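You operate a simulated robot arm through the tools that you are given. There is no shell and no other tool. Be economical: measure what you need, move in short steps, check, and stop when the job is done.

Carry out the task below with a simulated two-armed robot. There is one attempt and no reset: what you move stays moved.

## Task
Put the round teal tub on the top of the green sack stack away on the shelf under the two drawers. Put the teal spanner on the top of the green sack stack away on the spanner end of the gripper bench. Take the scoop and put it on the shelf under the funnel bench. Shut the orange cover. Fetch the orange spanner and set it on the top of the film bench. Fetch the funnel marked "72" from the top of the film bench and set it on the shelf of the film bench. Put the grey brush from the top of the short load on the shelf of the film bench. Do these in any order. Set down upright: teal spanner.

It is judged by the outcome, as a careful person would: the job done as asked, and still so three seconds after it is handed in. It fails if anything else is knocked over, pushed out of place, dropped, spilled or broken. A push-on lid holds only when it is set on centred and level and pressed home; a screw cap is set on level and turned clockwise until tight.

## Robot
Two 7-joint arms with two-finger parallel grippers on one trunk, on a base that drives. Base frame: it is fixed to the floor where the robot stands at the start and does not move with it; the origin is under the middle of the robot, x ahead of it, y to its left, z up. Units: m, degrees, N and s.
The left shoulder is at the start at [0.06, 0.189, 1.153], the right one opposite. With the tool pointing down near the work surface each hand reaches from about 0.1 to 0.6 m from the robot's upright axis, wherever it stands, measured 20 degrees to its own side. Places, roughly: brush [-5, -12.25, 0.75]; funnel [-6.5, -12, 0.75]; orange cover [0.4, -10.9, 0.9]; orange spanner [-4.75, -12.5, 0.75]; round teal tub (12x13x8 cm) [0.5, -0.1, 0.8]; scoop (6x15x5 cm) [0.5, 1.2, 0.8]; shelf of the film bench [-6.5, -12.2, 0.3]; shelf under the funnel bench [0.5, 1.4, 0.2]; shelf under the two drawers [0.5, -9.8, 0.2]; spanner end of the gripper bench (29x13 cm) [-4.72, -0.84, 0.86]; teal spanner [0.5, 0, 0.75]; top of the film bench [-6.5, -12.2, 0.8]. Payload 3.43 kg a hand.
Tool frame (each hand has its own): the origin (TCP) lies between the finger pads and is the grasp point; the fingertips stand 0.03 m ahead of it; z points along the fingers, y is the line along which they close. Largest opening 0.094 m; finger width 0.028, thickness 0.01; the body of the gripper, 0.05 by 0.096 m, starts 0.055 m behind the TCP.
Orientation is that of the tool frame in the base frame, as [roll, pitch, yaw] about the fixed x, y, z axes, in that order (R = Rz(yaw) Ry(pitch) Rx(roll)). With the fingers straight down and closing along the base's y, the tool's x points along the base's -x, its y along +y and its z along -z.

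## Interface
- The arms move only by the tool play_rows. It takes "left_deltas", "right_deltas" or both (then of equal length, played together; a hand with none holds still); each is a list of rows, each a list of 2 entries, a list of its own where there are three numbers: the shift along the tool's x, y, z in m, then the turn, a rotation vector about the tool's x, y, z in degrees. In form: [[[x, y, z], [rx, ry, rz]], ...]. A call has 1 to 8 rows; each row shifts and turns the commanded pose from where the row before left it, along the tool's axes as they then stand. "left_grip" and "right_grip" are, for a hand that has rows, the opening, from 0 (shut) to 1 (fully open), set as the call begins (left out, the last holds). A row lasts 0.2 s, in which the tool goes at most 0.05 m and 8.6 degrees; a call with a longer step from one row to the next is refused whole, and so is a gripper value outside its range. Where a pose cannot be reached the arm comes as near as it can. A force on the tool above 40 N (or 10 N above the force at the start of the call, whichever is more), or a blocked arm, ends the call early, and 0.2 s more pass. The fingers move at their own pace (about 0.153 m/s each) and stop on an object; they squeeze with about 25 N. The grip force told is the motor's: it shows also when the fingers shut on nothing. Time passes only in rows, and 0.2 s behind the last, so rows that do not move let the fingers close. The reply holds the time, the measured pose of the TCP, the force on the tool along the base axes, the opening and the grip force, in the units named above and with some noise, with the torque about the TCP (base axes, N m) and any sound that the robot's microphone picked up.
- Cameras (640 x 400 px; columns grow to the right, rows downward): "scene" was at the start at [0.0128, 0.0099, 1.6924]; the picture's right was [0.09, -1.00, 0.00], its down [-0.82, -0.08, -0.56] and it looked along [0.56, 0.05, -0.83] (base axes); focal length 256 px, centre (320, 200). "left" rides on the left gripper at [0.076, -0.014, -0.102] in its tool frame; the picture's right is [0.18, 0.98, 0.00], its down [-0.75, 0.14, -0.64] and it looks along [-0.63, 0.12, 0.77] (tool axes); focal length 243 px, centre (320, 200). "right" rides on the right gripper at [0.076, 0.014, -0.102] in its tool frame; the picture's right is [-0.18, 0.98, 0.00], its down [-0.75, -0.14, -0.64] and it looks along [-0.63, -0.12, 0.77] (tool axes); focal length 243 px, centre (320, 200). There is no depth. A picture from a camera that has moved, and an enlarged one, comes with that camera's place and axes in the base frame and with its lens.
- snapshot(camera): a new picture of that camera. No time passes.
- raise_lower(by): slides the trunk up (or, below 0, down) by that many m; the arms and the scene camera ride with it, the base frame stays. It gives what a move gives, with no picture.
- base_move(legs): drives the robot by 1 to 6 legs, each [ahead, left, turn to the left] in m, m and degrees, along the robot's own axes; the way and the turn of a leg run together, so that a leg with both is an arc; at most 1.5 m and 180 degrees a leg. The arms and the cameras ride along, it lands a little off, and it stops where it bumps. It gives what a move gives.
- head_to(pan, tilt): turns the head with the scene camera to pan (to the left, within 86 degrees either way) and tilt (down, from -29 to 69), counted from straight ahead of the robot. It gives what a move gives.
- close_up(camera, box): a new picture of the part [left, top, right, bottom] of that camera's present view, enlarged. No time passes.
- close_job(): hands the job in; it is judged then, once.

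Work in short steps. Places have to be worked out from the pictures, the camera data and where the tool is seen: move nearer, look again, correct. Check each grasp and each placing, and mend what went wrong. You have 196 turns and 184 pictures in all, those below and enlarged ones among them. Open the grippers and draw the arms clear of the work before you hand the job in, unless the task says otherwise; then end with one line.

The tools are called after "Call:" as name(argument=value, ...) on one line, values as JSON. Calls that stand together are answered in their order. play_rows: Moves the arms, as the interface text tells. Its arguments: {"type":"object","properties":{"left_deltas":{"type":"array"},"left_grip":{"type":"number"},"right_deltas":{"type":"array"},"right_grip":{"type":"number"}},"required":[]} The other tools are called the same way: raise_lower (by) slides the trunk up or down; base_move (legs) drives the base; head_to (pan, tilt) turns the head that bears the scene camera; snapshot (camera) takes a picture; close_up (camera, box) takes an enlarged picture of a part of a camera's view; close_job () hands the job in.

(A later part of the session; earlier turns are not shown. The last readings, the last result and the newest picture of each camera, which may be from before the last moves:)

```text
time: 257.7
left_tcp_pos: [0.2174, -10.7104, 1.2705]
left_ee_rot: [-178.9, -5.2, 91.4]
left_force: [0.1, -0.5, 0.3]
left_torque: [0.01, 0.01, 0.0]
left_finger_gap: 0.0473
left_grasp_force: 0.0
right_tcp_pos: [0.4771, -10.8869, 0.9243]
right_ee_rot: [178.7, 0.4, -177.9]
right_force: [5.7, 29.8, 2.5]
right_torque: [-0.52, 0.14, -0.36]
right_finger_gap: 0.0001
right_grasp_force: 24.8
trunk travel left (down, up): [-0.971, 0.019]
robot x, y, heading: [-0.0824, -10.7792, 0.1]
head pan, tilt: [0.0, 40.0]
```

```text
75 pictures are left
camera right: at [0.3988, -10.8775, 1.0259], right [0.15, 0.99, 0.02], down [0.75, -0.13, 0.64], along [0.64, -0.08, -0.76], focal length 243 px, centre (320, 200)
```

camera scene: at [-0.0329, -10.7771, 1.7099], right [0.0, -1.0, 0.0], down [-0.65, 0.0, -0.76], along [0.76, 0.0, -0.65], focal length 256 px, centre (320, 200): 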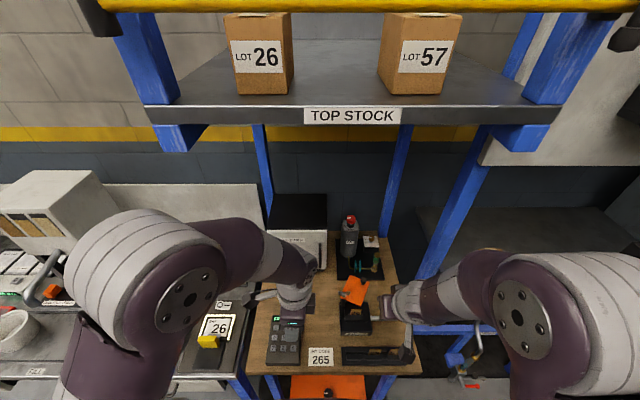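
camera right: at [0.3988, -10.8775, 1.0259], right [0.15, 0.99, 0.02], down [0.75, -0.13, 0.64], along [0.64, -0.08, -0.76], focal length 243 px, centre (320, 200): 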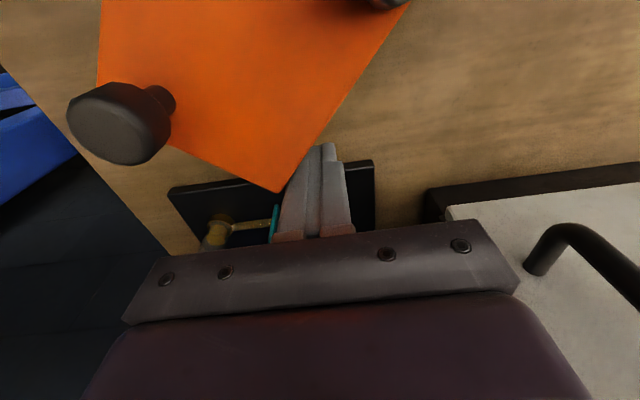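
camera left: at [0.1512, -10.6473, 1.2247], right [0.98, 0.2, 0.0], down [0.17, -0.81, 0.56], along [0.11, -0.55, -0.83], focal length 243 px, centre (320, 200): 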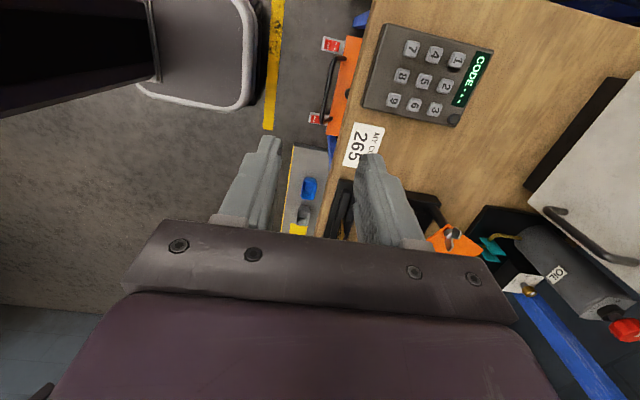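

The plate pushes back with ~30 N but A has moved ~1.5 cm: a stiff pivot. Continue slowly along the arc.

Call:
play_rows(right_deltas=[[[0.001, -0.006, 0], [0, 0, 0]], [[0.001, -0.006, 0], [0, 0, 0]], [[0.002, -0.006, 0], [0, 0, 0]], [[0.002, -0.006, 0], [0, 0, 0]]])

Call:
snapshot(camera="right")

```text
time: 258.7
left_tcp_pos: [0.2172, -10.7159, 1.2709]
left_ee_rot: [-178.9, -5.4, 91.4]
left_force: [0.5, -0.4, 0.1]
left_torque: [-0.03, -0.01, 0.02]
left_finger_gap: 0.0472
left_grasp_force: 0.1
right_tcp_pos: [0.4666, -10.9156, 0.9234]
right_ee_rot: [178.6, 0.0, -178.0]
right_force: [3.6, 0.2, -1.1]
right_torque: [-0.08, 0.04, 0.03]
right_finger_gap: 0.0001
right_grasp_force: 24.4
trunk travel left (down, up): [-0.971, 0.019]
robot x, y, heading: [-0.0834, -10.7808, 0.1]
head pan, tilt: [0.0, 40.0]
```

```text
74 pictures are left
camera right: at [0.3905, -10.9071, 1.0243], right [0.15, 0.99, 0.03], down [0.76, -0.13, 0.64], along [0.64, -0.08, -0.77], focal length 243 px, centre (320, 200)
```

right: 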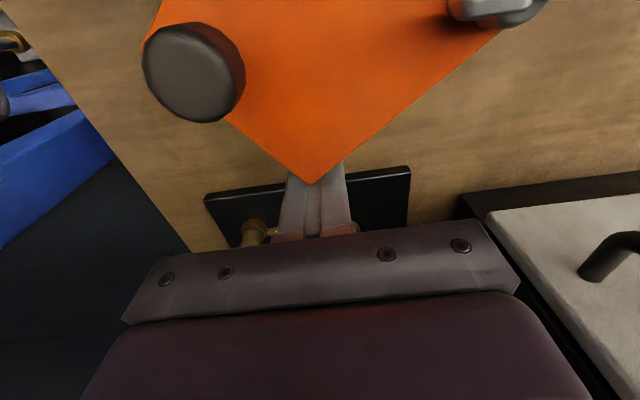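

It is swinging (now ≈58°). Continue along the arc toward −x.

Call:
play_rows(right_deltas=[[[0.006, -0.0004, 0], [0, 0, 0]], [[0.006, -0.0004, 0], [0, 0, 0]], [[0.0088, -0.007, 0], [0, 0, 0]], [[0.011, -0.0066, 0], [0, 0, 0]], [[0.0119, -0.005, 0], [0, 0, 0]]])

Call:
snapshot(camera="right")

Call:
close_up(camera="scene", box=[300, 230, 460, 380])

```text
time: 259.7
left_tcp_pos: [0.2178, -10.7166, 1.2698]
left_ee_rot: [-179.0, -5.5, 91.4]
left_force: [-0.9, 0.4, 0.3]
left_torque: [-0.01, -0.02, 0.01]
left_finger_gap: 0.0472
left_grasp_force: 0.1
right_tcp_pos: [0.4511, -10.9268, 0.9273]
right_ee_rot: [178.4, 1.6, -177.9]
right_force: [15.9, -4.0, -8.7]
right_torque: [0.02, -0.2, 0.11]
right_finger_gap: 0.0
right_grasp_force: 24.7
trunk travel left (down, up): [-0.971, 0.019]
robot x, y, heading: [-0.0783, -10.7794, 0.4]
head pan, tilt: [0.0, 40.0]
stopped in row 4 (right hand): the force on the tool passed its limit at 42 N (the readings are from after the stop); the commanded pose is now the measured one
```

```text
73 pictures are left
camera right: at [0.3714, -10.9189, 1.0261], right [0.15, 0.99, 0.03], down [0.74, -0.13, 0.66], along [0.65, -0.07, -0.75], focal length 243 px, centre (320, 200)
```

right: 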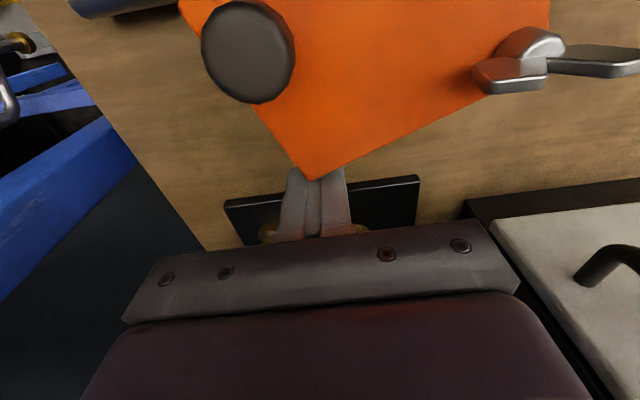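

```text
2.67 times, centred on (380, 305) of scene
camera zoom: at [-0.0528, -10.7782, 1.8598], right [0.0, -1.0, 0.0], down [-0.64, 0.0, -0.77], along [0.77, 0.0, -0.64], focal length 681 px, centre (160, -80)
```

zoom: 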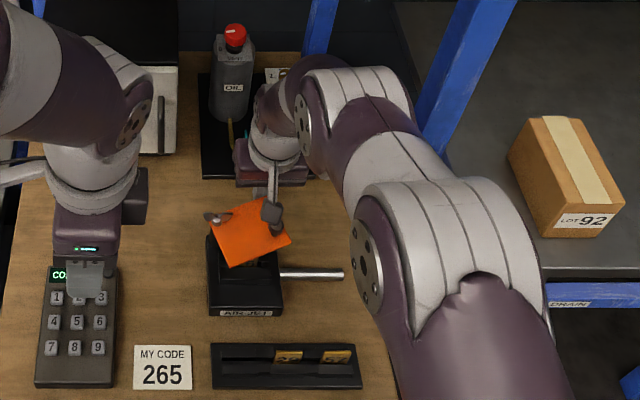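

It's nearly over the base (~68°). Shift the finger inward along the edge and keep pushing toward −x slowly.

Call:
play_rows(right_deltas=[[[-0.004, 0.014, 0.003], [0, 0, 0]], [[0.006, 0, 0], [0, 0, 0]], [[0.005, -0.001, 0], [0, 0, 0]], [[0.005, -0.002, 0], [0, 0, 0]], [[0.005, -0.002, 0], [0, 0, 0]], [[0.005, -0.002, 0], [0, 0, 0]]])

Call:
snapshot(camera="right")

Call:
close_up(camera="scene", box=[300, 230, 460, 380])

```text
time: 260.0
left_tcp_pos: [0.2168, -10.7178, 1.2714]
left_ee_rot: [-179.1, -5.5, 91.2]
left_force: [-0.4, 0.3, -0.3]
left_torque: [-0.02, -0.04, -0.02]
left_finger_gap: 0.0471
left_grasp_force: 0.0
right_tcp_pos: [0.4513, -10.9267, 0.926]
right_ee_rot: [178.5, 1.5, -178.1]
right_force: [2.8, -16.6, 1.1]
right_torque: [0.17, 0.03, 0.27]
right_finger_gap: 0.0001
right_grasp_force: 24.8
trunk travel left (down, up): [-0.971, 0.019]
robot x, y, heading: [-0.0824, -10.7822, 0.1]
head pan, tilt: [0.0, 40.0]
stopped in row 1 (right hand): the force on the tool passed its limit at 48 N (the readings are from after the stop); the commanded pose is now the measured one
```

```text
71 pictures are left
camera right: at [0.3729, -10.9173, 1.026], right [0.15, 0.99, 0.03], down [0.74, -0.13, 0.66], along [0.65, -0.08, -0.75], focal length 243 px, centre (320, 200)
```

right: 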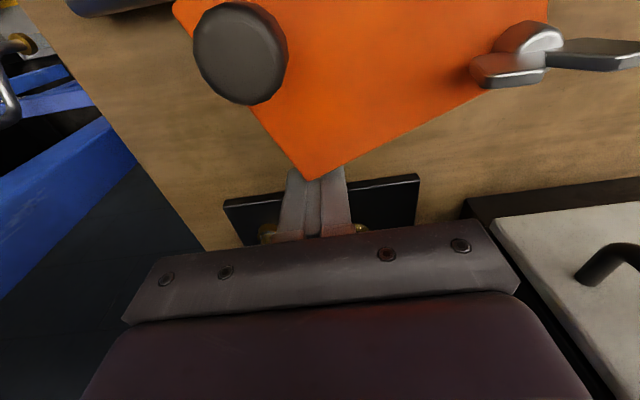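

```text
2.67 times, centred on (380, 305) of scene
camera zoom: at [-0.0538, -10.7798, 1.86], right [0.0, -1.0, 0.0], down [-0.64, 0.0, -0.77], along [0.77, 0.0, -0.64], focal length 681 px, centre (160, -80)
```

zoom: 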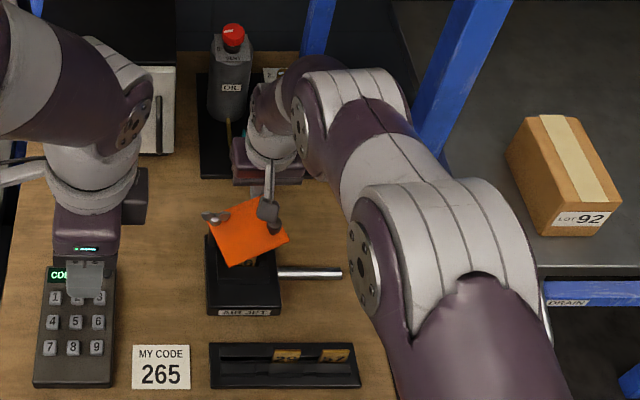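

The finger has slipped to the corner's outer side. Retreat +x, shift +y, then push −x again on the long edge.

Call:
play_rows(right_deltas=[[[-0.015, -0.004, 0], [0, 0, 0]], [[-0.012, 0, 0], [0, 0, 0]], [[0, 0.02, 0], [0, 0, 0]], [[0, 0.012, 0], [0, 0, 0]], [[0.008, 0, 0], [0, 0, 0]]])

Call:
snapshot(camera="right")

```text
time: 261.2
left_tcp_pos: [0.2165, -10.7177, 1.2701]
left_ee_rot: [-179.0, -5.5, 91.3]
left_force: [-0.2, -0.4, 0.1]
left_torque: [-0.01, 0.0, 0.02]
left_finger_gap: 0.0473
left_grasp_force: 0.0
right_tcp_pos: [0.4692, -10.8942, 0.9289]
right_ee_rot: [178.4, 1.4, -177.9]
right_force: [-0.3, -0.1, -0.1]
right_torque: [-0.02, 0.01, -0.03]
right_finger_gap: 0.0
right_grasp_force: 24.9
trunk travel left (down, up): [-0.971, 0.019]
robot x, y, heading: [-0.0809, -10.7827, 0.3]
head pan, tilt: [0.0, 40.0]
```

```text
69 pictures are left
camera right: at [0.39, -10.886, 1.0284], right [0.15, 0.99, 0.03], down [0.74, -0.13, 0.66], along [0.65, -0.08, -0.75], focal length 243 px, centre (320, 200)
```

right: 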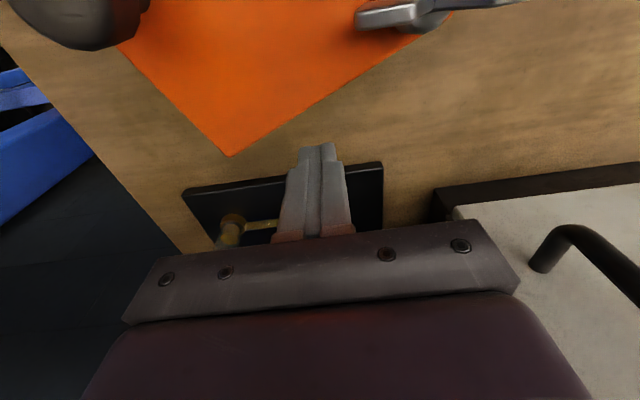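

The finger is on the long-edge side now. Move to y≈−10.924 and push −x gently.

Call:
play_rows(right_deltas=[[[0, -0.029, 0], [0, 0, 0]], [[0.009, 0, 0], [0, 0, 0]], [[0.006, -0.001, 0], [0, 0, 0]], [[0.006, -0.002, 0], [0, 0, 0]], [[0.006, -0.002, 0], [0, 0, 0]], [[0.006, -0.002, 0], [0, 0, 0]], [[0.006, -0.002, 0], [0, 0, 0]]])

Call:
snapshot(camera="right")

```text
time: 262.8
left_tcp_pos: [0.2191, -10.7162, 1.2699]
left_ee_rot: [-178.8, -5.4, 91.3]
left_force: [0.5, 0.3, 0.5]
left_torque: [0.02, 0.0, 0.0]
left_finger_gap: 0.0471
left_grasp_force: 0.0
right_tcp_pos: [0.4343, -10.9352, 0.9264]
right_ee_rot: [178.7, 1.5, -178.2]
right_force: [18.2, 0.0, 11.1]
right_torque: [0.03, 0.47, -0.03]
right_finger_gap: 0.0002
right_grasp_force: 24.5
trunk travel left (down, up): [-0.971, 0.019]
robot x, y, heading: [-0.0823, -10.7802, 0.2]
head pan, tilt: [0.0, 40.0]
```

```text
68 pictures are left
camera right: at [0.3556, -10.9254, 1.0255], right [0.15, 0.99, 0.03], down [0.74, -0.13, 0.66], along [0.65, -0.08, -0.75], focal length 243 px, centre (320, 200)
```

right: 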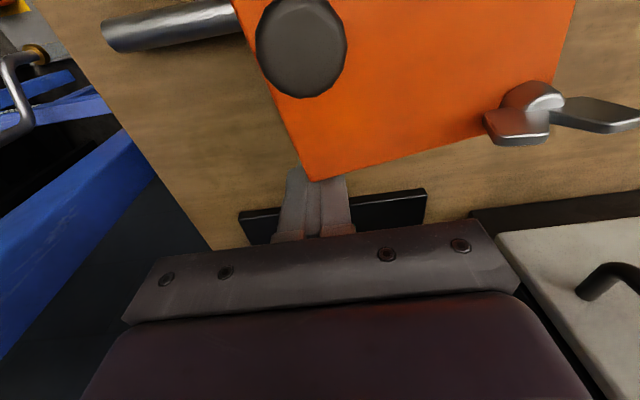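

About 78° now, 18 N of contact. Push on, keeping the finger on the edge.

Call:
play_rows(right_deltas=[[[0.004, 0.002, 0], [0, 0, 0]], [[0.004, 0.001, 0], [0, 0, 0]], [[0.004, 0.001, 0], [0, 0, 0]], [[0.004, 0, 0], [0, 0, 0]], [[0.004, 0, 0], [0, 0, 0]]])

Call:
close_up(camera="scene", box=[300, 230, 460, 380])

Call:
snapshot(camera="right")

```text
time: 264.0
left_tcp_pos: [0.2196, -10.7166, 1.2693]
left_ee_rot: [-178.9, -5.4, 91.4]
left_force: [-1.2, -0.2, -1.1]
left_torque: [0.0, -0.02, 0.02]
left_finger_gap: 0.0472
left_grasp_force: 0.1
right_tcp_pos: [0.4228, -10.9317, 0.927]
right_ee_rot: [178.4, 2.5, -178.2]
right_force: [20.7, -5.9, -10.1]
right_torque: [-0.1, 0.09, -0.19]
right_finger_gap: 0.0
right_grasp_force: 25.0
trunk travel left (down, up): [-0.971, 0.019]
robot x, y, heading: [-0.0817, -10.7814, 0.4]
head pan, tilt: [0.0, 40.0]
stopped in row 5 (right hand): the force on the tool passed its limit at 41 N (the readings are from after the stop); the commanded pose is now the measured one
```

```text
2.67 times, centred on (380, 305) of scene
camera zoom: at [-0.0507, -10.7777, 1.8596], right [0.0, -1.0, 0.0], down [-0.64, 0.0, -0.77], along [0.77, 0.0, -0.64], focal length 681 px, centre (160, -80)
```

zoom: 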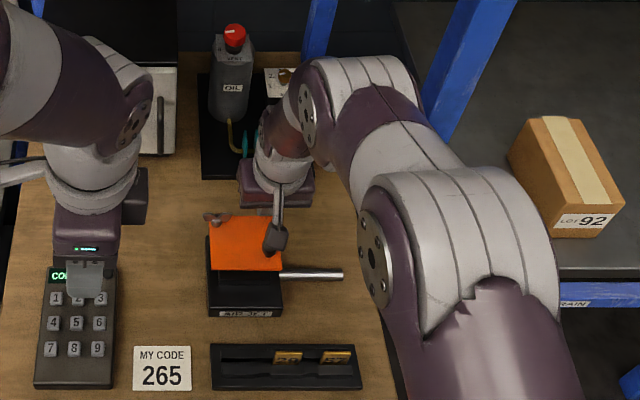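

```text
66 pictures are left
camera right: at [0.3416, -10.9221, 1.0252], right [0.15, 0.99, 0.03], down [0.73, -0.13, 0.67], along [0.67, -0.08, -0.74], focal length 243 px, centre (320, 200)
```

right: 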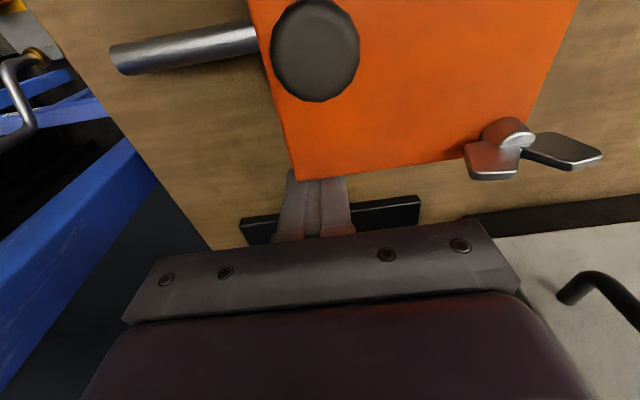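

The cover is now square over the base. One more small push to confirm it's against its stop.

Call:
play_rows(right_deltas=[[[0.003, 0, 0], [0, 0, 0]], [[0.003, 0, 0], [0, 0, 0]]])

Call:
play_rows(right_deltas=[[[-0.02, 0, 0], [0, 0, 0]], [[-0.012, 0, 0], [0, 0, 0]], [[0, 0, -0.04], [0, 0, 0]], [[0, 0, -0.045], [0, 0, 0]], [[0.045, 0, -0.02], [0, 0, 0]], [[0.045, 0, 0], [0, 0, 0]], [[0.045, 0, 0], [0, 0, 0]], [[0.045, 0, 0], [0, 0, 0]]])

Call:
close_up(camera="scene", box=[300, 230, 460, 380])

```text
time: 264.8
left_tcp_pos: [0.2198, -10.717, 1.2696]
left_ee_rot: [-179.0, -5.4, 91.2]
left_force: [-0.2, 0.3, 1.4]
left_torque: [-0.03, -0.06, 0.0]
left_finger_gap: 0.047
left_grasp_force: 0.0
right_tcp_pos: [0.422, -10.9299, 0.9283]
right_ee_rot: [178.5, 3.3, -178.2]
right_force: [17.5, -2.6, -8.9]
right_torque: [-0.1, 0.05, -0.2]
right_finger_gap: 0.0
right_grasp_force: 24.7
trunk travel left (down, up): [-0.971, 0.019]
robot x, y, heading: [-0.0816, -10.781, 0.6]
head pan, tilt: [0.0, 40.0]
stopped in row 2 (right hand): the force on the tool passed its limit at 41 N (the readings are from after the stop); the commanded pose is now the measured one
```

```text
time: 266.6
left_tcp_pos: [0.2153, -10.7159, 1.2708]
left_ee_rot: [-179.1, -5.4, 91.2]
left_force: [-1.0, 0.3, 0.4]
left_torque: [-0.01, -0.04, 0.02]
left_finger_gap: 0.0472
left_grasp_force: 0.2
right_tcp_pos: [0.2622, -10.9352, 1.0257]
right_ee_rot: [178.5, 3.0, -178.1]
right_force: [0.3, 0.3, -0.1]
right_torque: [-0.01, -0.08, 0.03]
right_finger_gap: 0.0004
right_grasp_force: 24.8
trunk travel left (down, up): [-0.971, 0.019]
robot x, y, heading: [-0.0808, -10.7774, 0.0]
head pan, tilt: [0.0, 40.0]
```

```text
2.67 times, centred on (380, 305) of scene
camera zoom: at [-0.0567, -10.7773, 1.8601], right [0.0, -1.0, 0.0], down [-0.64, 0.0, -0.77], along [0.77, 0.0, -0.64], focal length 681 px, centre (160, -80)
```

zoom: 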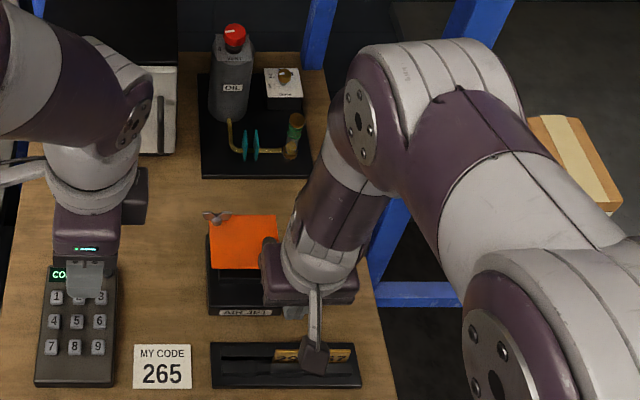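

The cover is firmly against its stop, square over the base. Back off, lower the trunk, turn around and look toward the film bench area.

Call:
base_move(legs=[[-0.8, 0, 0], [0, 0, 180]])

Call:
raise_lower(by=-0.15)

Call:
head_to(pan=0, tilt=15)

Call:
snapshot(camera="scene")

```text
time: 278.2
left_tcp_pos: [-1.1818, -10.8518, 1.2701]
left_ee_rot: [-179.0, -5.3, -88.1]
left_force: [0.2, 0.5, 0.6]
left_torque: [0.03, -0.02, 0.0]
left_finger_gap: 0.0472
left_grasp_force: 0.1
right_tcp_pos: [-1.2308, -10.6336, 1.027]
right_ee_rot: [178.5, 2.9, 2.3]
right_force: [0.2, -0.8, 0.1]
right_torque: [0.03, -0.03, -0.02]
right_finger_gap: 0.0
right_grasp_force: 24.9
trunk travel left (down, up): [-0.971, 0.019]
robot x, y, heading: [-0.8825, -10.7843, -179.6]
head pan, tilt: [0.0, 40.0]
```

```text
time: 280.0
left_tcp_pos: [-1.1807, -10.8512, 1.1208]
left_ee_rot: [-178.9, -5.5, -88.2]
left_force: [-0.7, 0.5, 0.4]
left_torque: [0.02, -0.01, 0.03]
left_finger_gap: 0.0468
left_grasp_force: 0.1
right_tcp_pos: [-1.2302, -10.6331, 0.8749]
right_ee_rot: [178.4, 2.8, 2.5]
right_force: [-0.4, 0.3, 0.8]
right_torque: [-0.01, 0.02, 0.03]
right_finger_gap: 0.0
right_grasp_force: 25.0
trunk travel left (down, up): [-0.821, 0.169]
robot x, y, heading: [-0.8876, -10.7854, -179.1]
head pan, tilt: [0.0, 40.0]
```

```text
time: 280.9
left_tcp_pos: [-1.182, -10.8506, 1.1206]
left_ee_rot: [-179.0, -5.4, -88.2]
left_force: [0.1, 0.6, 0.3]
left_torque: [-0.01, -0.03, -0.03]
left_finger_gap: 0.0471
left_grasp_force: 0.0
right_tcp_pos: [-1.2303, -10.6335, 0.8758]
right_ee_rot: [178.5, 2.8, 2.4]
right_force: [-0.3, 0.4, 0.4]
right_torque: [0.02, -0.01, -0.01]
right_finger_gap: 0.0
right_grasp_force: 25.1
trunk travel left (down, up): [-0.821, 0.169]
robot x, y, heading: [-0.8865, -10.7868, -179.5]
head pan, tilt: [0.0, 15.0]
```

```text
64 pictures are left
camera scene: at [-0.9171, -10.7814, 1.7495], right [-0.01, 1.0, 0.0], down [0.26, 0.0, -0.97], along [-0.97, -0.01, -0.26], focal length 256 px, centre (320, 200)
```

scene: 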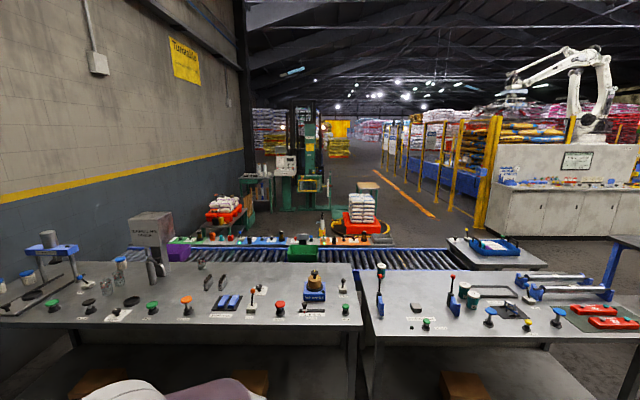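

The short load (pallet of sacks) lies beyond a row of benches and a conveyor. Earlier I saw a gap near y≈−8.6; move there and look.

Call:
base_move(legs=[[0, -1.1, 0], [0, -1.1, 0]])

Call:
snapshot(camera="scene")

```text
time: 291.7
left_tcp_pos: [-1.1838, -8.6474, 1.1211]
left_ee_rot: [-179.0, -5.4, -90.2]
left_force: [-0.5, 1.0, -0.2]
left_torque: [-0.02, 0.01, 0.01]
left_finger_gap: 0.047
left_grasp_force: 0.1
right_tcp_pos: [-1.2235, -8.4285, 0.8765]
right_ee_rot: [178.5, 2.8, 0.3]
right_force: [0.0, -0.9, -0.1]
right_torque: [0.03, 0.01, -0.02]
right_finger_gap: 0.0001
right_grasp_force: 25.3
trunk travel left (down, up): [-0.821, 0.169]
robot x, y, heading: [-0.8827, -8.5941, 178.5]
head pan, tilt: [0.0, 15.0]
```

```text
63 pictures are left
camera scene: at [-0.9167, -8.5874, 1.7496], right [0.02, 1.0, 0.0], down [0.26, -0.01, -0.97], along [-0.97, 0.02, -0.26], focal length 256 px, centre (320, 200)
```

scene: 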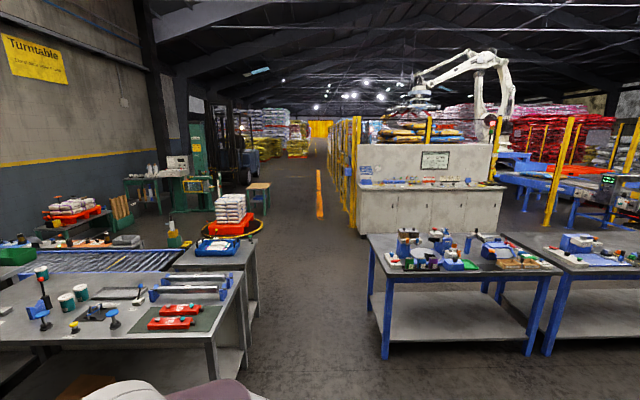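

A clear corridor runs at y≈−8.55. Drive through to x≈−3.9, and turn to face −y.

Call:
base_move(legs=[[0, -0.04, 1.4], [1.5, 0, 0], [1.5, 0, 0], [0.3, 0, 0], [0, 0, 85]])

Call:
head_to(pan=0, tilt=18)

Call:
snapshot(camera="scene")

```text
time: 311.8
left_tcp_pos: [-4.1315, -8.8296, 1.1212]
left_ee_rot: [-179.0, -5.4, -4.1]
left_force: [-0.5, 0.1, 0.7]
left_torque: [0.02, -0.01, 0.03]
left_finger_gap: 0.0468
left_grasp_force: 0.0
right_tcp_pos: [-4.352, -8.8555, 0.8749]
right_ee_rot: [178.4, 2.8, 86.4]
right_force: [0.1, -0.8, 0.7]
right_torque: [0.02, -0.01, 0.0]
right_finger_gap: 0.0
right_grasp_force: 24.8
trunk travel left (down, up): [-0.821, 0.169]
robot x, y, heading: [-4.1654, -8.5261, -95.1]
head pan, tilt: [0.0, 15.0]
```

```text
time: 312.5
left_tcp_pos: [-4.131, -8.8297, 1.1207]
left_ee_rot: [-179.0, -5.4, -4.1]
left_force: [0.3, 0.1, 0.5]
left_torque: [0.02, 0.03, 0.02]
left_finger_gap: 0.0472
left_grasp_force: 0.1
right_tcp_pos: [-4.3518, -8.8549, 0.8764]
right_ee_rot: [178.5, 2.8, 86.5]
right_force: [0.2, -0.1, -0.4]
right_torque: [0.0, -0.06, -0.03]
right_finger_gap: 0.0
right_grasp_force: 24.9
trunk travel left (down, up): [-0.821, 0.169]
robot x, y, heading: [-4.1668, -8.5262, -95.1]
head pan, tilt: [0.0, 18.0]
```

```text
62 pictures are left
camera scene: at [-4.1678, -8.5576, 1.7447], right [-1.0, 0.09, 0.0], down [0.03, 0.31, -0.95], along [-0.09, -0.95, -0.31], focal length 256 px, centre (320, 200)
```

scene: 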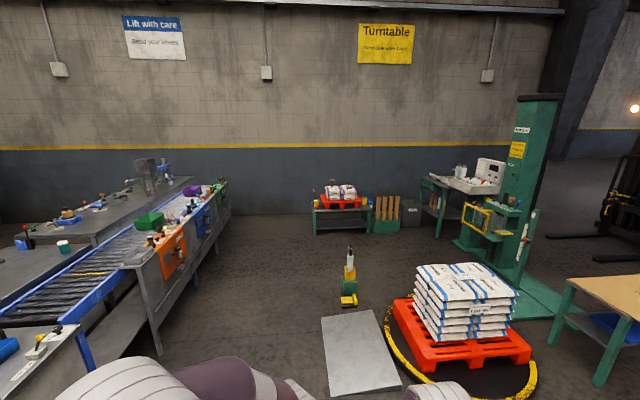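

The short load is on a small table at the back wall and the film bench is to its right. Go along x≈−3.75 to y≈−11.4, then sideways to x≈−4.85.

Call:
base_move(legs=[[0, 0.42, 5.1], [1.5, 0, 0], [1.35, 0, 0], [0, -1.1, 0]])

Call:
head_to(pan=0, tilt=40)

Call:
snapshot(camera="scene")

```text
time: 333.5
left_tcp_pos: [-4.7516, -11.6715, 1.1197]
left_ee_rot: [-179.0, -5.5, 2.6]
left_force: [0.2, -0.6, -0.6]
left_torque: [-0.05, 0.0, 0.0]
left_finger_gap: 0.0468
left_grasp_force: 0.0
right_tcp_pos: [-4.9693, -11.7223, 0.8758]
right_ee_rot: [178.5, 2.8, 93.2]
right_force: [-0.6, -0.7, 0.5]
right_torque: [0.0, 0.0, 0.0]
right_finger_gap: 0.0002
right_grasp_force: 25.1
trunk travel left (down, up): [-0.821, 0.169]
robot x, y, heading: [-4.819, -11.3769, -88.5]
head pan, tilt: [0.0, 18.0]
```

```text
time: 334.4
left_tcp_pos: [-4.7516, -11.6728, 1.1205]
left_ee_rot: [-179.0, -5.4, 2.5]
left_force: [-0.3, 0.3, -0.3]
left_torque: [-0.01, -0.03, 0.0]
left_finger_gap: 0.0469
left_grasp_force: 0.0
right_tcp_pos: [-4.9681, -11.7224, 0.8749]
right_ee_rot: [178.4, 2.8, 93.2]
right_force: [-1.1, -0.7, -0.3]
right_torque: [-0.01, 0.02, -0.03]
right_finger_gap: 0.0
right_grasp_force: 25.3
trunk travel left (down, up): [-0.821, 0.169]
robot x, y, heading: [-4.8233, -11.3756, -88.6]
head pan, tilt: [0.0, 40.0]
```

```text
61 pictures are left
camera scene: at [-4.8199, -11.3974, 1.7101], right [-1.0, -0.03, 0.0], down [-0.02, 0.64, -0.77], along [0.02, -0.77, -0.64], focal length 256 px, centre (320, 200)
```

scene: 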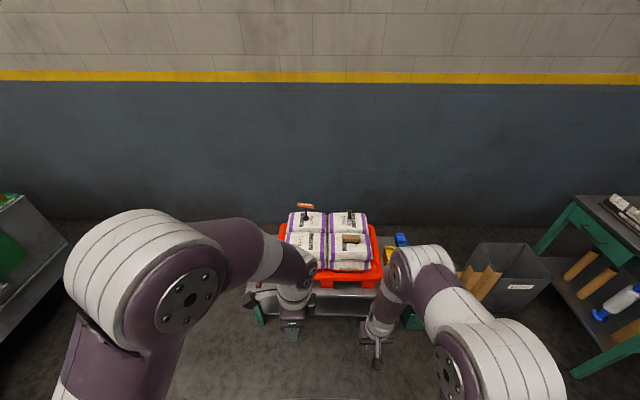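

Call:
close_up(camera="scene", box=[260, 190, 420, 300])

Call:
snapshot(camera="right")

Call:
snapshot(camera="left")

```text
3.64 times, centred on (340, 245) of scene
camera zoom: at [-4.8199, -11.3974, 1.7101], right [-1.0, -0.03, 0.0], down [-0.02, 0.64, -0.77], along [0.02, -0.77, -0.64], focal length 929 px, centre (247, 36)
```

zoom: 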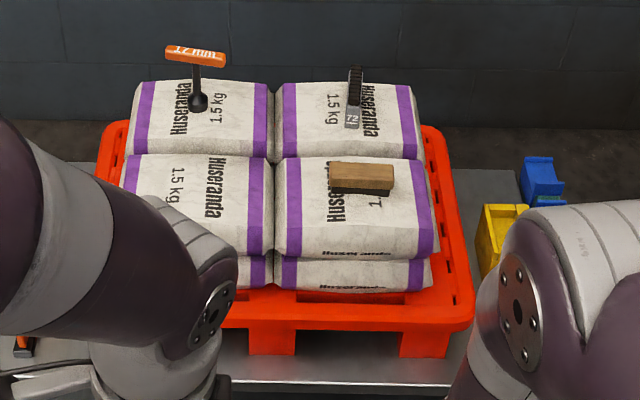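

```text
59 pictures are left
camera right: at [-4.9613, -11.6413, 0.9738], right [0.99, -0.13, 0.03], down [-0.12, -0.73, 0.67], along [-0.06, -0.67, -0.74], focal length 243 px, centre (320, 200)
```

right: 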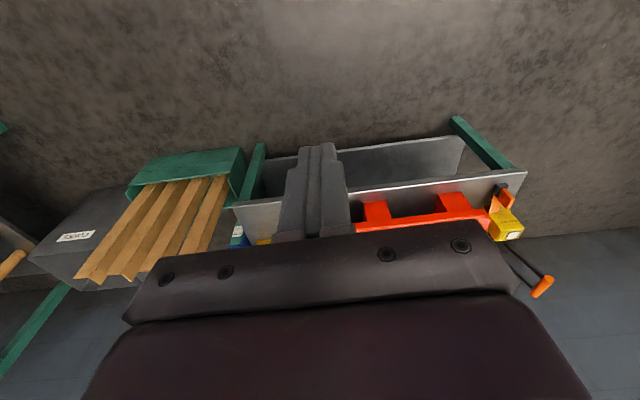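

```text
58 pictures are left
camera left: at [-4.6848, -11.6559, 1.2303], right [0.23, -0.97, 0.0], down [-0.8, -0.19, 0.57], along [-0.55, -0.13, -0.82], focal length 243 px, centre (320, 200)
```

left: 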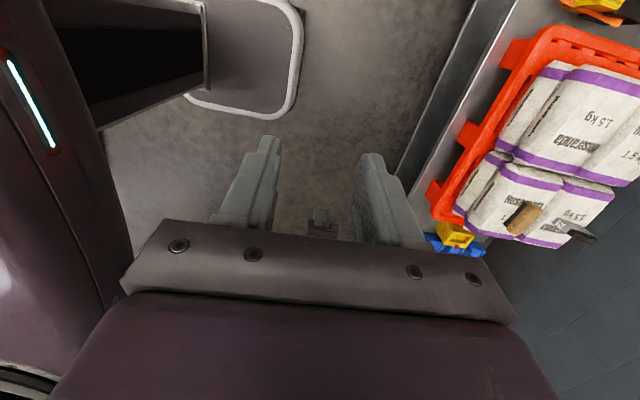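

The orange 17 mm T-spanner stands at ≈[−4.716,−12.41] (bar along x, z≈0.85). Zoom in on the brushes.

Call:
close_up(camera="scene", box=[325, 195, 375, 250])

Call:
close_up(camera="left", box=[480, 170, 640, 270])

```text
7.27 times, centred on (350, 222) of scene
camera zoom: at [-4.8199, -11.3974, 1.7101], right [-1.0, -0.03, 0.0], down [-0.02, 0.64, -0.77], along [0.02, -0.77, -0.64], focal length 1858 px, centre (102, 36)
```

zoom: 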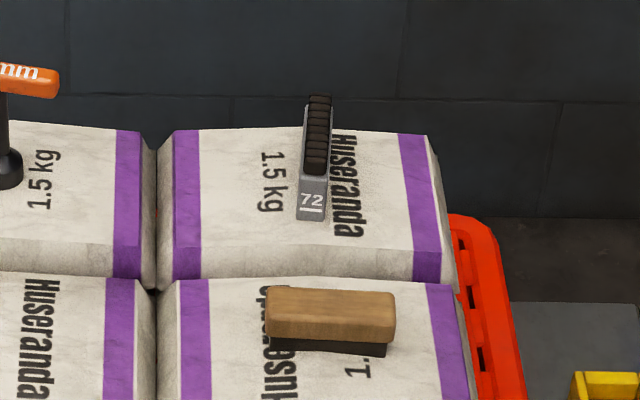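

```text
4.00 times, centred on (560, 220) of left
camera zoom: at [-4.6848, -11.6559, 1.2303], right [0.23, -0.97, 0.0], down [-0.8, -0.19, 0.57], along [-0.55, -0.13, -0.82], focal length 970 px, centre (-640, 120)
```

zoom: 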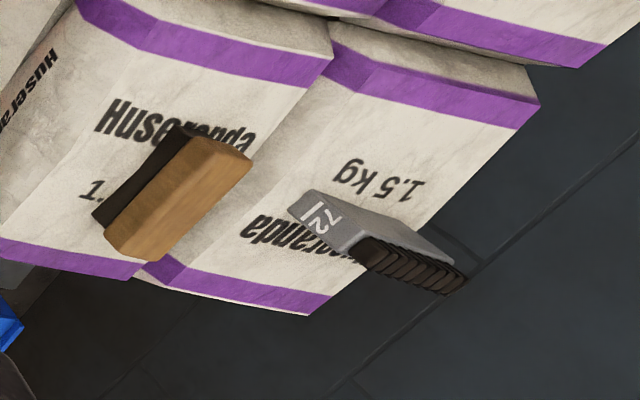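

The grey brush lies with its handle ("72") toward me: handle ≈[−4.953,−12.39], top z≈0.717, running along y. Drive 0.47 m closer and hover both hands.

Call:
base_move(legs=[[0.47, 0, -1.4]])

Call:
play_rows(right_deltas=[[[-0.035, 0, 0], [0, 0, 0]], [[-0.035, 0, 0], [0, 0, 0]], [[-0.03, 0, 0], [0, 0, 0]]], left_deltas=[[[0, 0.04, 0], [0, 5.4, 0]], [[0, 0.04, 0], [0, 0, 0]], [[0, 0.04, 0], [0, 0, 0]]], right_grip=0.5, left_grip=0.6)

Call:
snapshot(camera="right")

Call:
snapshot(camera="left")

```text
time: 337.2
left_tcp_pos: [-4.7537, -12.1416, 1.1208]
left_ee_rot: [-179.0, -5.4, 0.9]
left_force: [-0.9, -0.4, -0.5]
left_torque: [0.0, 0.0, -0.02]
left_finger_gap: 0.047
left_grasp_force: 0.0
right_tcp_pos: [-4.9739, -12.1841, 0.8769]
right_ee_rot: [178.6, 2.9, 91.4]
right_force: [0.1, 0.4, -0.6]
right_torque: [-0.01, 0.02, -0.04]
right_finger_gap: 0.0001
right_grasp_force: 24.8
trunk travel left (down, up): [-0.821, 0.169]
robot x, y, heading: [-4.8176, -11.8442, -90.1]
head pan, tilt: [0.0, 40.0]
```

```text
time: 338.0
left_tcp_pos: [-4.7512, -12.2616, 1.1182]
left_ee_rot: [-178.9, -10.8, 0.9]
left_force: [-0.7, 0.0, -0.5]
left_torque: [0.01, -0.01, 0.01]
left_finger_gap: 0.0563
left_grasp_force: 0.0
right_tcp_pos: [-4.9705, -12.2864, 0.881]
right_ee_rot: [178.5, 2.8, 91.4]
right_force: [-0.9, -0.2, 0.2]
right_torque: [0.03, 0.03, -0.01]
right_finger_gap: 0.0469
right_grasp_force: 0.1
trunk travel left (down, up): [-0.821, 0.169]
robot x, y, heading: [-4.8175, -11.8423, -90.1]
head pan, tilt: [0.0, 40.0]
```

```text
55 pictures are left
camera right: at [-4.9605, -12.2063, 0.9796], right [0.99, -0.16, 0.03], down [-0.14, -0.73, 0.67], along [-0.08, -0.67, -0.74], focal length 243 px, centre (320, 200)
```

right: 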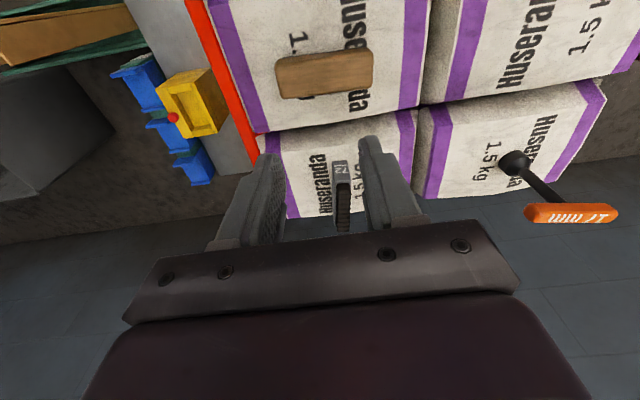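

```text
54 pictures are left
camera left: at [-4.6955, -12.2495, 1.2334], right [0.2, -0.98, 0.02], down [-0.86, -0.17, 0.49], along [-0.47, -0.11, -0.87], focal length 243 px, centre (320, 200)
```

left: 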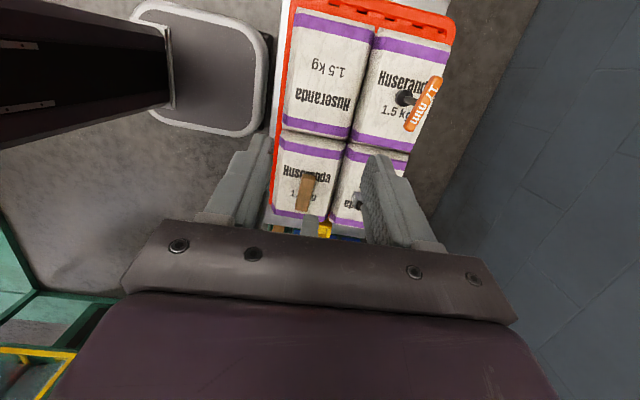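

Refined: brush handle ≈[−4.956,−12.40], spanner bar centre ≈[−4.714,−12.414] turned ~10°. Bring both hands right above their objects.

Call:
play_rows(right_deltas=[[[-0.0423, 0.0048, 0], [0, 0, 0]], [[-0.0423, 0.0048, 0], [0, 0, 0]], [[-0.0423, 0.0048, 0], [0, 0, 0]], [[0, 0, 0.036], [0, 0, 0]], [[0, 0, 0.036], [0, 0, 0]], [[0, 0, 0.034], [0, 0, 0]], [[0, 0, 0], [0, 0, 0]], [[0, 0, 0], [0, 0, 0]]], left_deltas=[[[0, 0.04, 0], [0, -5.4, 4.5]], [[0, 0.04, 0], [0, -5.4, 4.5]], [[0.0185, 0.036, 0], [0, 0, 0]], [[0.0185, 0.036, 0], [0, 0, 0]], [[0, 0, 0.047], [0, 0, 0]], [[0, 0, 0.047], [0, 0, 0]], [[0, 0, 0.047], [0, 0, 0]], [[0, 0, 0.047], [0, 0, 0]]])

Call:
snapshot(camera="right")

Call:
snapshot(camera="left")

```text
time: 339.8
left_tcp_pos: [-4.7216, -12.381, 0.9056]
left_ee_rot: [-178.1, 0.1, -7.9]
left_force: [0.5, -0.7, -0.2]
left_torque: [0.04, 0.0, -0.01]
left_finger_gap: 0.0561
left_grasp_force: 0.1
left hand out of reach, approached as far as the arm can: row 3, 4
right_tcp_pos: [-4.9502, -12.4169, 0.7815]
right_ee_rot: [178.6, 2.8, 91.5]
right_force: [0.0, -0.7, 0.0]
right_torque: [-0.01, -0.03, 0.0]
right_finger_gap: 0.0471
right_grasp_force: 0.1
trunk travel left (down, up): [-0.821, 0.169]
robot x, y, heading: [-4.8225, -11.844, -90.2]
head pan, tilt: [0.0, 40.0]
```

```text
53 pictures are left
camera right: at [-4.9407, -12.3356, 0.8791], right [0.99, -0.16, 0.03], down [-0.14, -0.73, 0.67], along [-0.08, -0.67, -0.74], focal length 243 px, centre (320, 200)
```

right: 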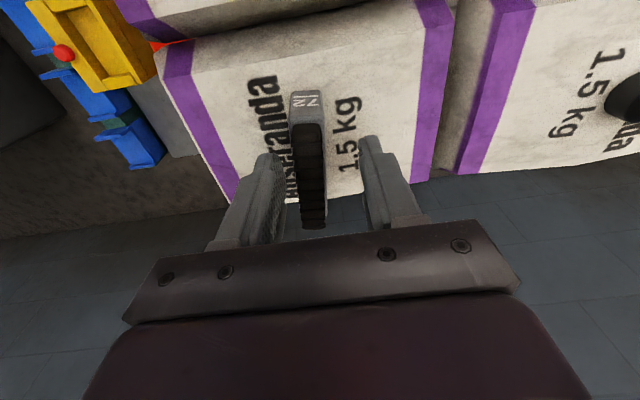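

```text
52 pictures are left
camera left: at [-4.6428, -12.3816, 1.0089], right [0.05, -1.0, -0.03], down [-0.77, -0.06, 0.64], along [-0.64, 0.0, -0.77], focal length 243 px, centre (320, 200)
```

left: 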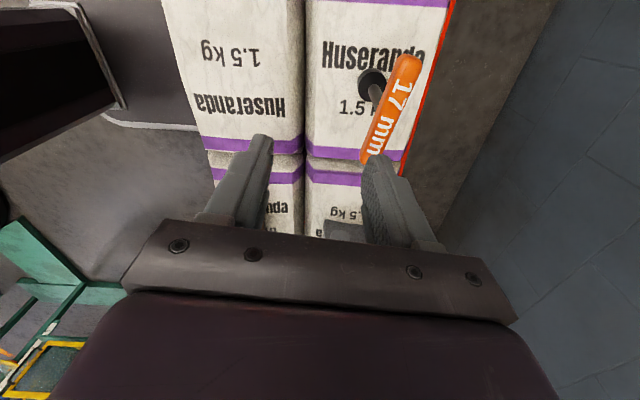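

Adjust: left shifts onto the bar and descends; right descends onto the brush bar.

Call:
play_rows(right_deltas=[[[0, -0.007, 0.015], [0, 0, 0]], [[0, 0, 0.013], [0, 0, 0]], [[0, 0, 0.008], [0, 0, 0]], [[0, 0, 0.005], [0, 0, 0]]], left_deltas=[[[0.0118, 0.0195, 0], [0, 0, 0]], [[0.0118, 0.0195, 0], [0, 0, 0]], [[0, 0, 0.026], [0, 0, 0]], [[0, 0, 0.027], [0, 0, 0]]])

Call:
snapshot(camera="left")

```text
time: 340.8
left_tcp_pos: [-4.7031, -12.4238, 0.8508]
left_ee_rot: [-178.1, 0.1, -7.9]
left_force: [0.3, -0.9, 0.0]
left_torque: [-0.02, 0.01, -0.02]
left_finger_gap: 0.0563
left_grasp_force: 0.2
right_tcp_pos: [-4.9556, -12.4188, 0.7406]
right_ee_rot: [178.4, 2.9, 91.5]
right_force: [-0.7, -1.0, 0.0]
right_torque: [0.04, -0.01, 0.02]
right_finger_gap: 0.0468
right_grasp_force: 0.0
trunk travel left (down, up): [-0.821, 0.169]
robot x, y, heading: [-4.8163, -11.8437, -90.2]
head pan, tilt: [0.0, 40.0]
```

```text
51 pictures are left
camera left: at [-4.6253, -12.4235, 0.9535], right [0.05, -1.0, -0.03], down [-0.77, -0.06, 0.64], along [-0.64, -0.01, -0.77], focal length 243 px, centre (320, 200)
```

left: 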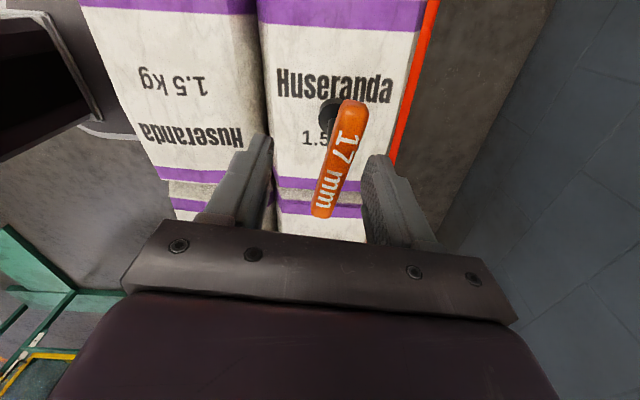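

Bar is between the left pads. Lower the right 6 mm more, then close both hands.

Call:
play_rows(right_deltas=[[[0, 0, 0.004], [0, 0, 0]], [[0, 0, 0.004], [0, 0, 0]]])

Call:
play_rows(right_deltas=[[[0, 0, 0], [0, 0, 0]], [[0, 0, 0], [0, 0, 0]], [[0, 0, 0], [0, 0, 0]]], left_deltas=[[[0, 0, 0], [0, 0, 0]], [[0, 0, 0], [0, 0, 0]], [[0, 0, 0], [0, 0, 0]]], right_grip=0, left_grip=0)

Call:
snapshot(camera="right")

```text
time: 341.4
left_tcp_pos: [-4.7043, -12.4233, 0.8516]
left_ee_rot: [-178.1, 0.2, -7.9]
left_force: [-0.6, -0.1, 0.2]
left_torque: [0.02, 0.01, 0.02]
left_finger_gap: 0.0565
left_grasp_force: 0.1
right_tcp_pos: [-4.9573, -12.4157, 0.7344]
right_ee_rot: [178.5, 2.9, 91.5]
right_force: [-0.4, -0.3, -0.3]
right_torque: [-0.02, 0.0, -0.02]
right_finger_gap: 0.047
right_grasp_force: 0.0
right hand out of reach, approached as far as the arm can: row 2
trunk travel left (down, up): [-0.821, 0.169]
robot x, y, heading: [-4.8153, -11.8439, -90.3]
head pan, tilt: [0.0, 40.0]
```

```text
time: 342.2
left_tcp_pos: [-4.7024, -12.4222, 0.8512]
left_ee_rot: [-178.1, 0.1, -7.9]
left_force: [0.4, 0.0, 0.0]
left_torque: [0.0, 0.03, -0.02]
left_finger_gap: 0.0
left_grasp_force: 25.0
right_tcp_pos: [-4.9564, -12.4157, 0.7341]
right_ee_rot: [178.5, 2.9, 91.5]
right_force: [0.1, 0.0, 1.7]
right_torque: [-0.04, 0.01, 0.01]
right_finger_gap: 0.0259
right_grasp_force: 25.3
trunk travel left (down, up): [-0.821, 0.169]
robot x, y, heading: [-4.8179, -11.8449, -90.1]
head pan, tilt: [0.0, 40.0]
```

```text
50 pictures are left
camera right: at [-4.9473, -12.3347, 0.8322], right [0.99, -0.16, 0.03], down [-0.14, -0.72, 0.67], along [-0.08, -0.67, -0.74], focal length 243 px, centre (320, 200)
```

right: 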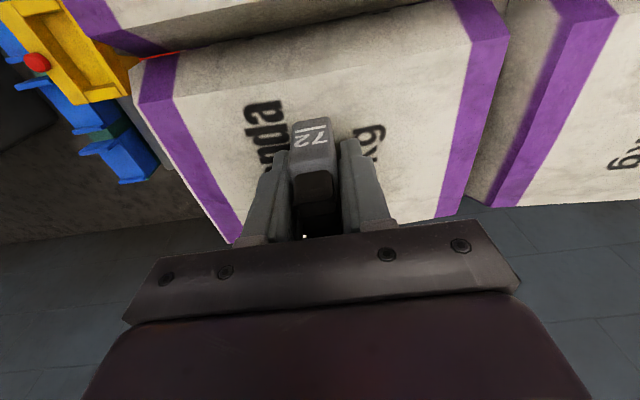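

Brush gripped. The left hand closed above the bar: re-triangulating gives the bar at ≈[−4.72,−12.434,0.80]. Open, correct, descend 5 cm; meanwhile lift the brush.

Call:
play_rows(left_deltas=[[[0, 0, 0], [0, 0, 0]], [[0, 0, 0], [0, 0, 0]], [[-0.0153, 0.0132, 0], [0, 0, 0]], [[0, 0, 0.018], [0, 0, 0]], [[0, 0, 0.018], [0, 0, 0]], [[0, 0, 0.015], [0, 0, 0]]], right_deltas=[[[0, 0, -0.02], [0, 0, 0]], [[0, 0, -0.03], [0, 0, 0]], [[0, 0, -0.03], [0, 0, 0]], [[0, 0, -0.03], [0, 0, 0]], [[0, 0, 0], [0, 0, 0]], [[0, 0, 0], [0, 0, 0]]], left_grip=0.6)

Call:
snapshot(camera="left")

```text
time: 343.6
left_tcp_pos: [-4.7191, -12.4303, 0.8008]
left_ee_rot: [-178.2, 0.2, -7.8]
left_force: [-0.2, 0.3, 0.2]
left_torque: [0.0, 0.02, -0.02]
left_finger_gap: 0.0564
left_grasp_force: 0.0
right_tcp_pos: [-4.9583, -12.4106, 0.8431]
right_ee_rot: [178.5, 2.8, 91.5]
right_force: [-1.0, -0.2, -0.8]
right_torque: [0.04, 0.02, 0.02]
right_finger_gap: 0.026
right_grasp_force: 25.0
trunk travel left (down, up): [-0.821, 0.169]
robot x, y, heading: [-4.8167, -11.8426, -90.3]
head pan, tilt: [0.0, 40.0]
```

```text
49 pictures are left
camera left: at [-4.6407, -12.4291, 0.9035], right [0.05, -1.0, -0.03], down [-0.77, -0.06, 0.64], along [-0.64, -0.01, -0.77], focal length 243 px, centre (320, 200)
```

left: 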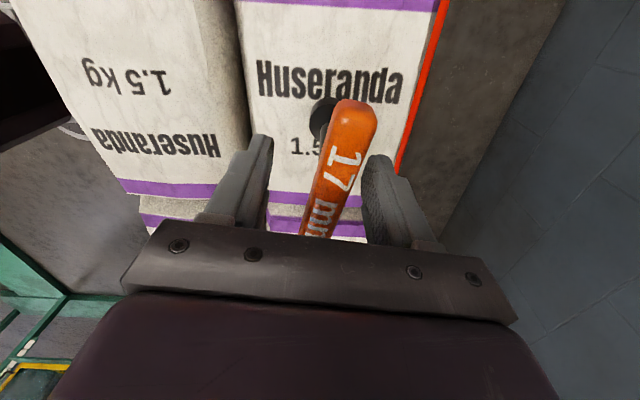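

Now the bar is at pad height. Close and lift.

Call:
play_rows(left_deltas=[[[0, 0, 0], [0, 0, 0]], [[0, 0, 0], [0, 0, 0]], [[0, 0, 0], [0, 0, 0]], [[0, 0, -0.03], [0, 0, 0]], [[0, 0, -0.04], [0, 0, 0]], [[0, 0, -0.04], [0, 0, 0]]], left_grip=0)

Call:
snapshot(camera="left")

```text
time: 345.0
left_tcp_pos: [-4.719, -12.4364, 0.9115]
left_ee_rot: [-178.1, 0.1, -7.9]
left_force: [0.0, 0.9, -1.8]
left_torque: [-0.01, 0.03, 0.02]
left_finger_gap: 0.0224
left_grasp_force: 25.3
right_tcp_pos: [-4.9573, -12.4116, 0.8426]
right_ee_rot: [178.4, 2.8, 91.5]
right_force: [0.0, 0.6, -0.3]
right_torque: [0.01, 0.01, -0.01]
right_finger_gap: 0.0259
right_grasp_force: 24.8
trunk travel left (down, up): [-0.821, 0.169]
robot x, y, heading: [-4.815, -11.847, -90.4]
head pan, tilt: [0.0, 40.0]
```

```text
48 pictures are left
camera left: at [-4.6409, -12.4357, 1.0128], right [0.05, -1.0, -0.03], down [-0.77, -0.06, 0.64], along [-0.64, 0.0, -0.77], focal length 243 px, centre (320, 200)
```

left: 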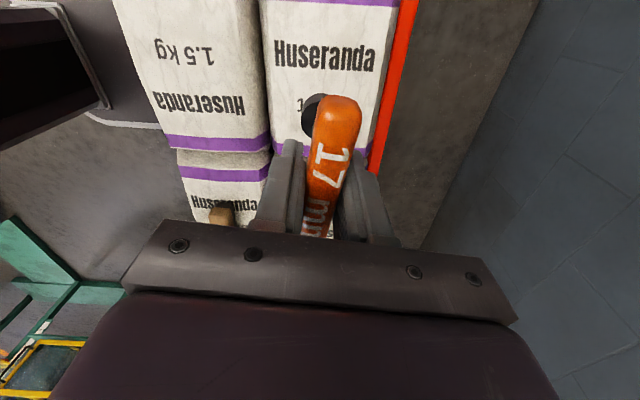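

Both held. Back off and sidestep toward the film bench, then look.

Call:
base_move(legs=[[-0.5, 0, 0], [0, -0.7, 0.3]])

Call:
head_to(pan=-45, tilt=30)

Call:
snapshot(camera="scene")

```text
time: 351.4
left_tcp_pos: [-5.411, -11.93, 0.91]
left_ee_rot: [-178.1, 0.2, -7.1]
left_force: [0.3, 0.8, -2.1]
left_torque: [0.0, 0.0, -0.03]
left_finger_gap: 0.0222
left_grasp_force: 24.9
right_tcp_pos: [-5.6503, -11.9097, 0.8434]
right_ee_rot: [178.6, 2.8, 92.5]
right_force: [0.3, -0.7, -1.7]
right_torque: [0.02, 0.02, 0.05]
right_finger_gap: 0.0259
right_grasp_force: 24.8
trunk travel left (down, up): [-0.821, 0.169]
robot x, y, heading: [-5.5202, -11.3423, -89.2]
head pan, tilt: [0.0, 40.0]
```

```text
time: 352.6
left_tcp_pos: [-5.4109, -11.93, 0.9096]
left_ee_rot: [-178.2, 0.1, -7.0]
left_force: [0.9, 0.0, -1.9]
left_torque: [-0.01, 0.01, 0.02]
left_finger_gap: 0.0221
left_grasp_force: 24.7
right_tcp_pos: [-5.6504, -11.9079, 0.8436]
right_ee_rot: [178.4, 2.8, 92.4]
right_force: [-0.7, 0.8, -1.6]
right_torque: [0.05, 0.0, 0.01]
right_finger_gap: 0.0258
right_grasp_force: 24.9
trunk travel left (down, up): [-0.821, 0.169]
robot x, y, heading: [-5.5187, -11.3392, -89.5]
head pan, tilt: [-45.0, 30.0]
```

```text
47 pictures are left
camera scene: at [-5.5808, -11.3403, 1.7254], right [-0.72, 0.7, 0.0], down [0.35, 0.36, -0.87], along [-0.6, -0.62, -0.5], focal length 256 px, centre (320, 200)
```

scene: 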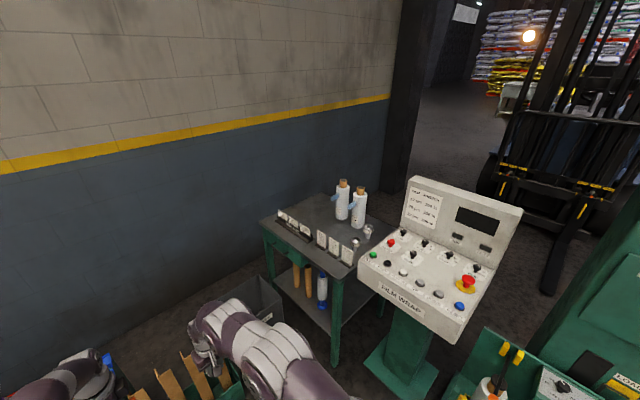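

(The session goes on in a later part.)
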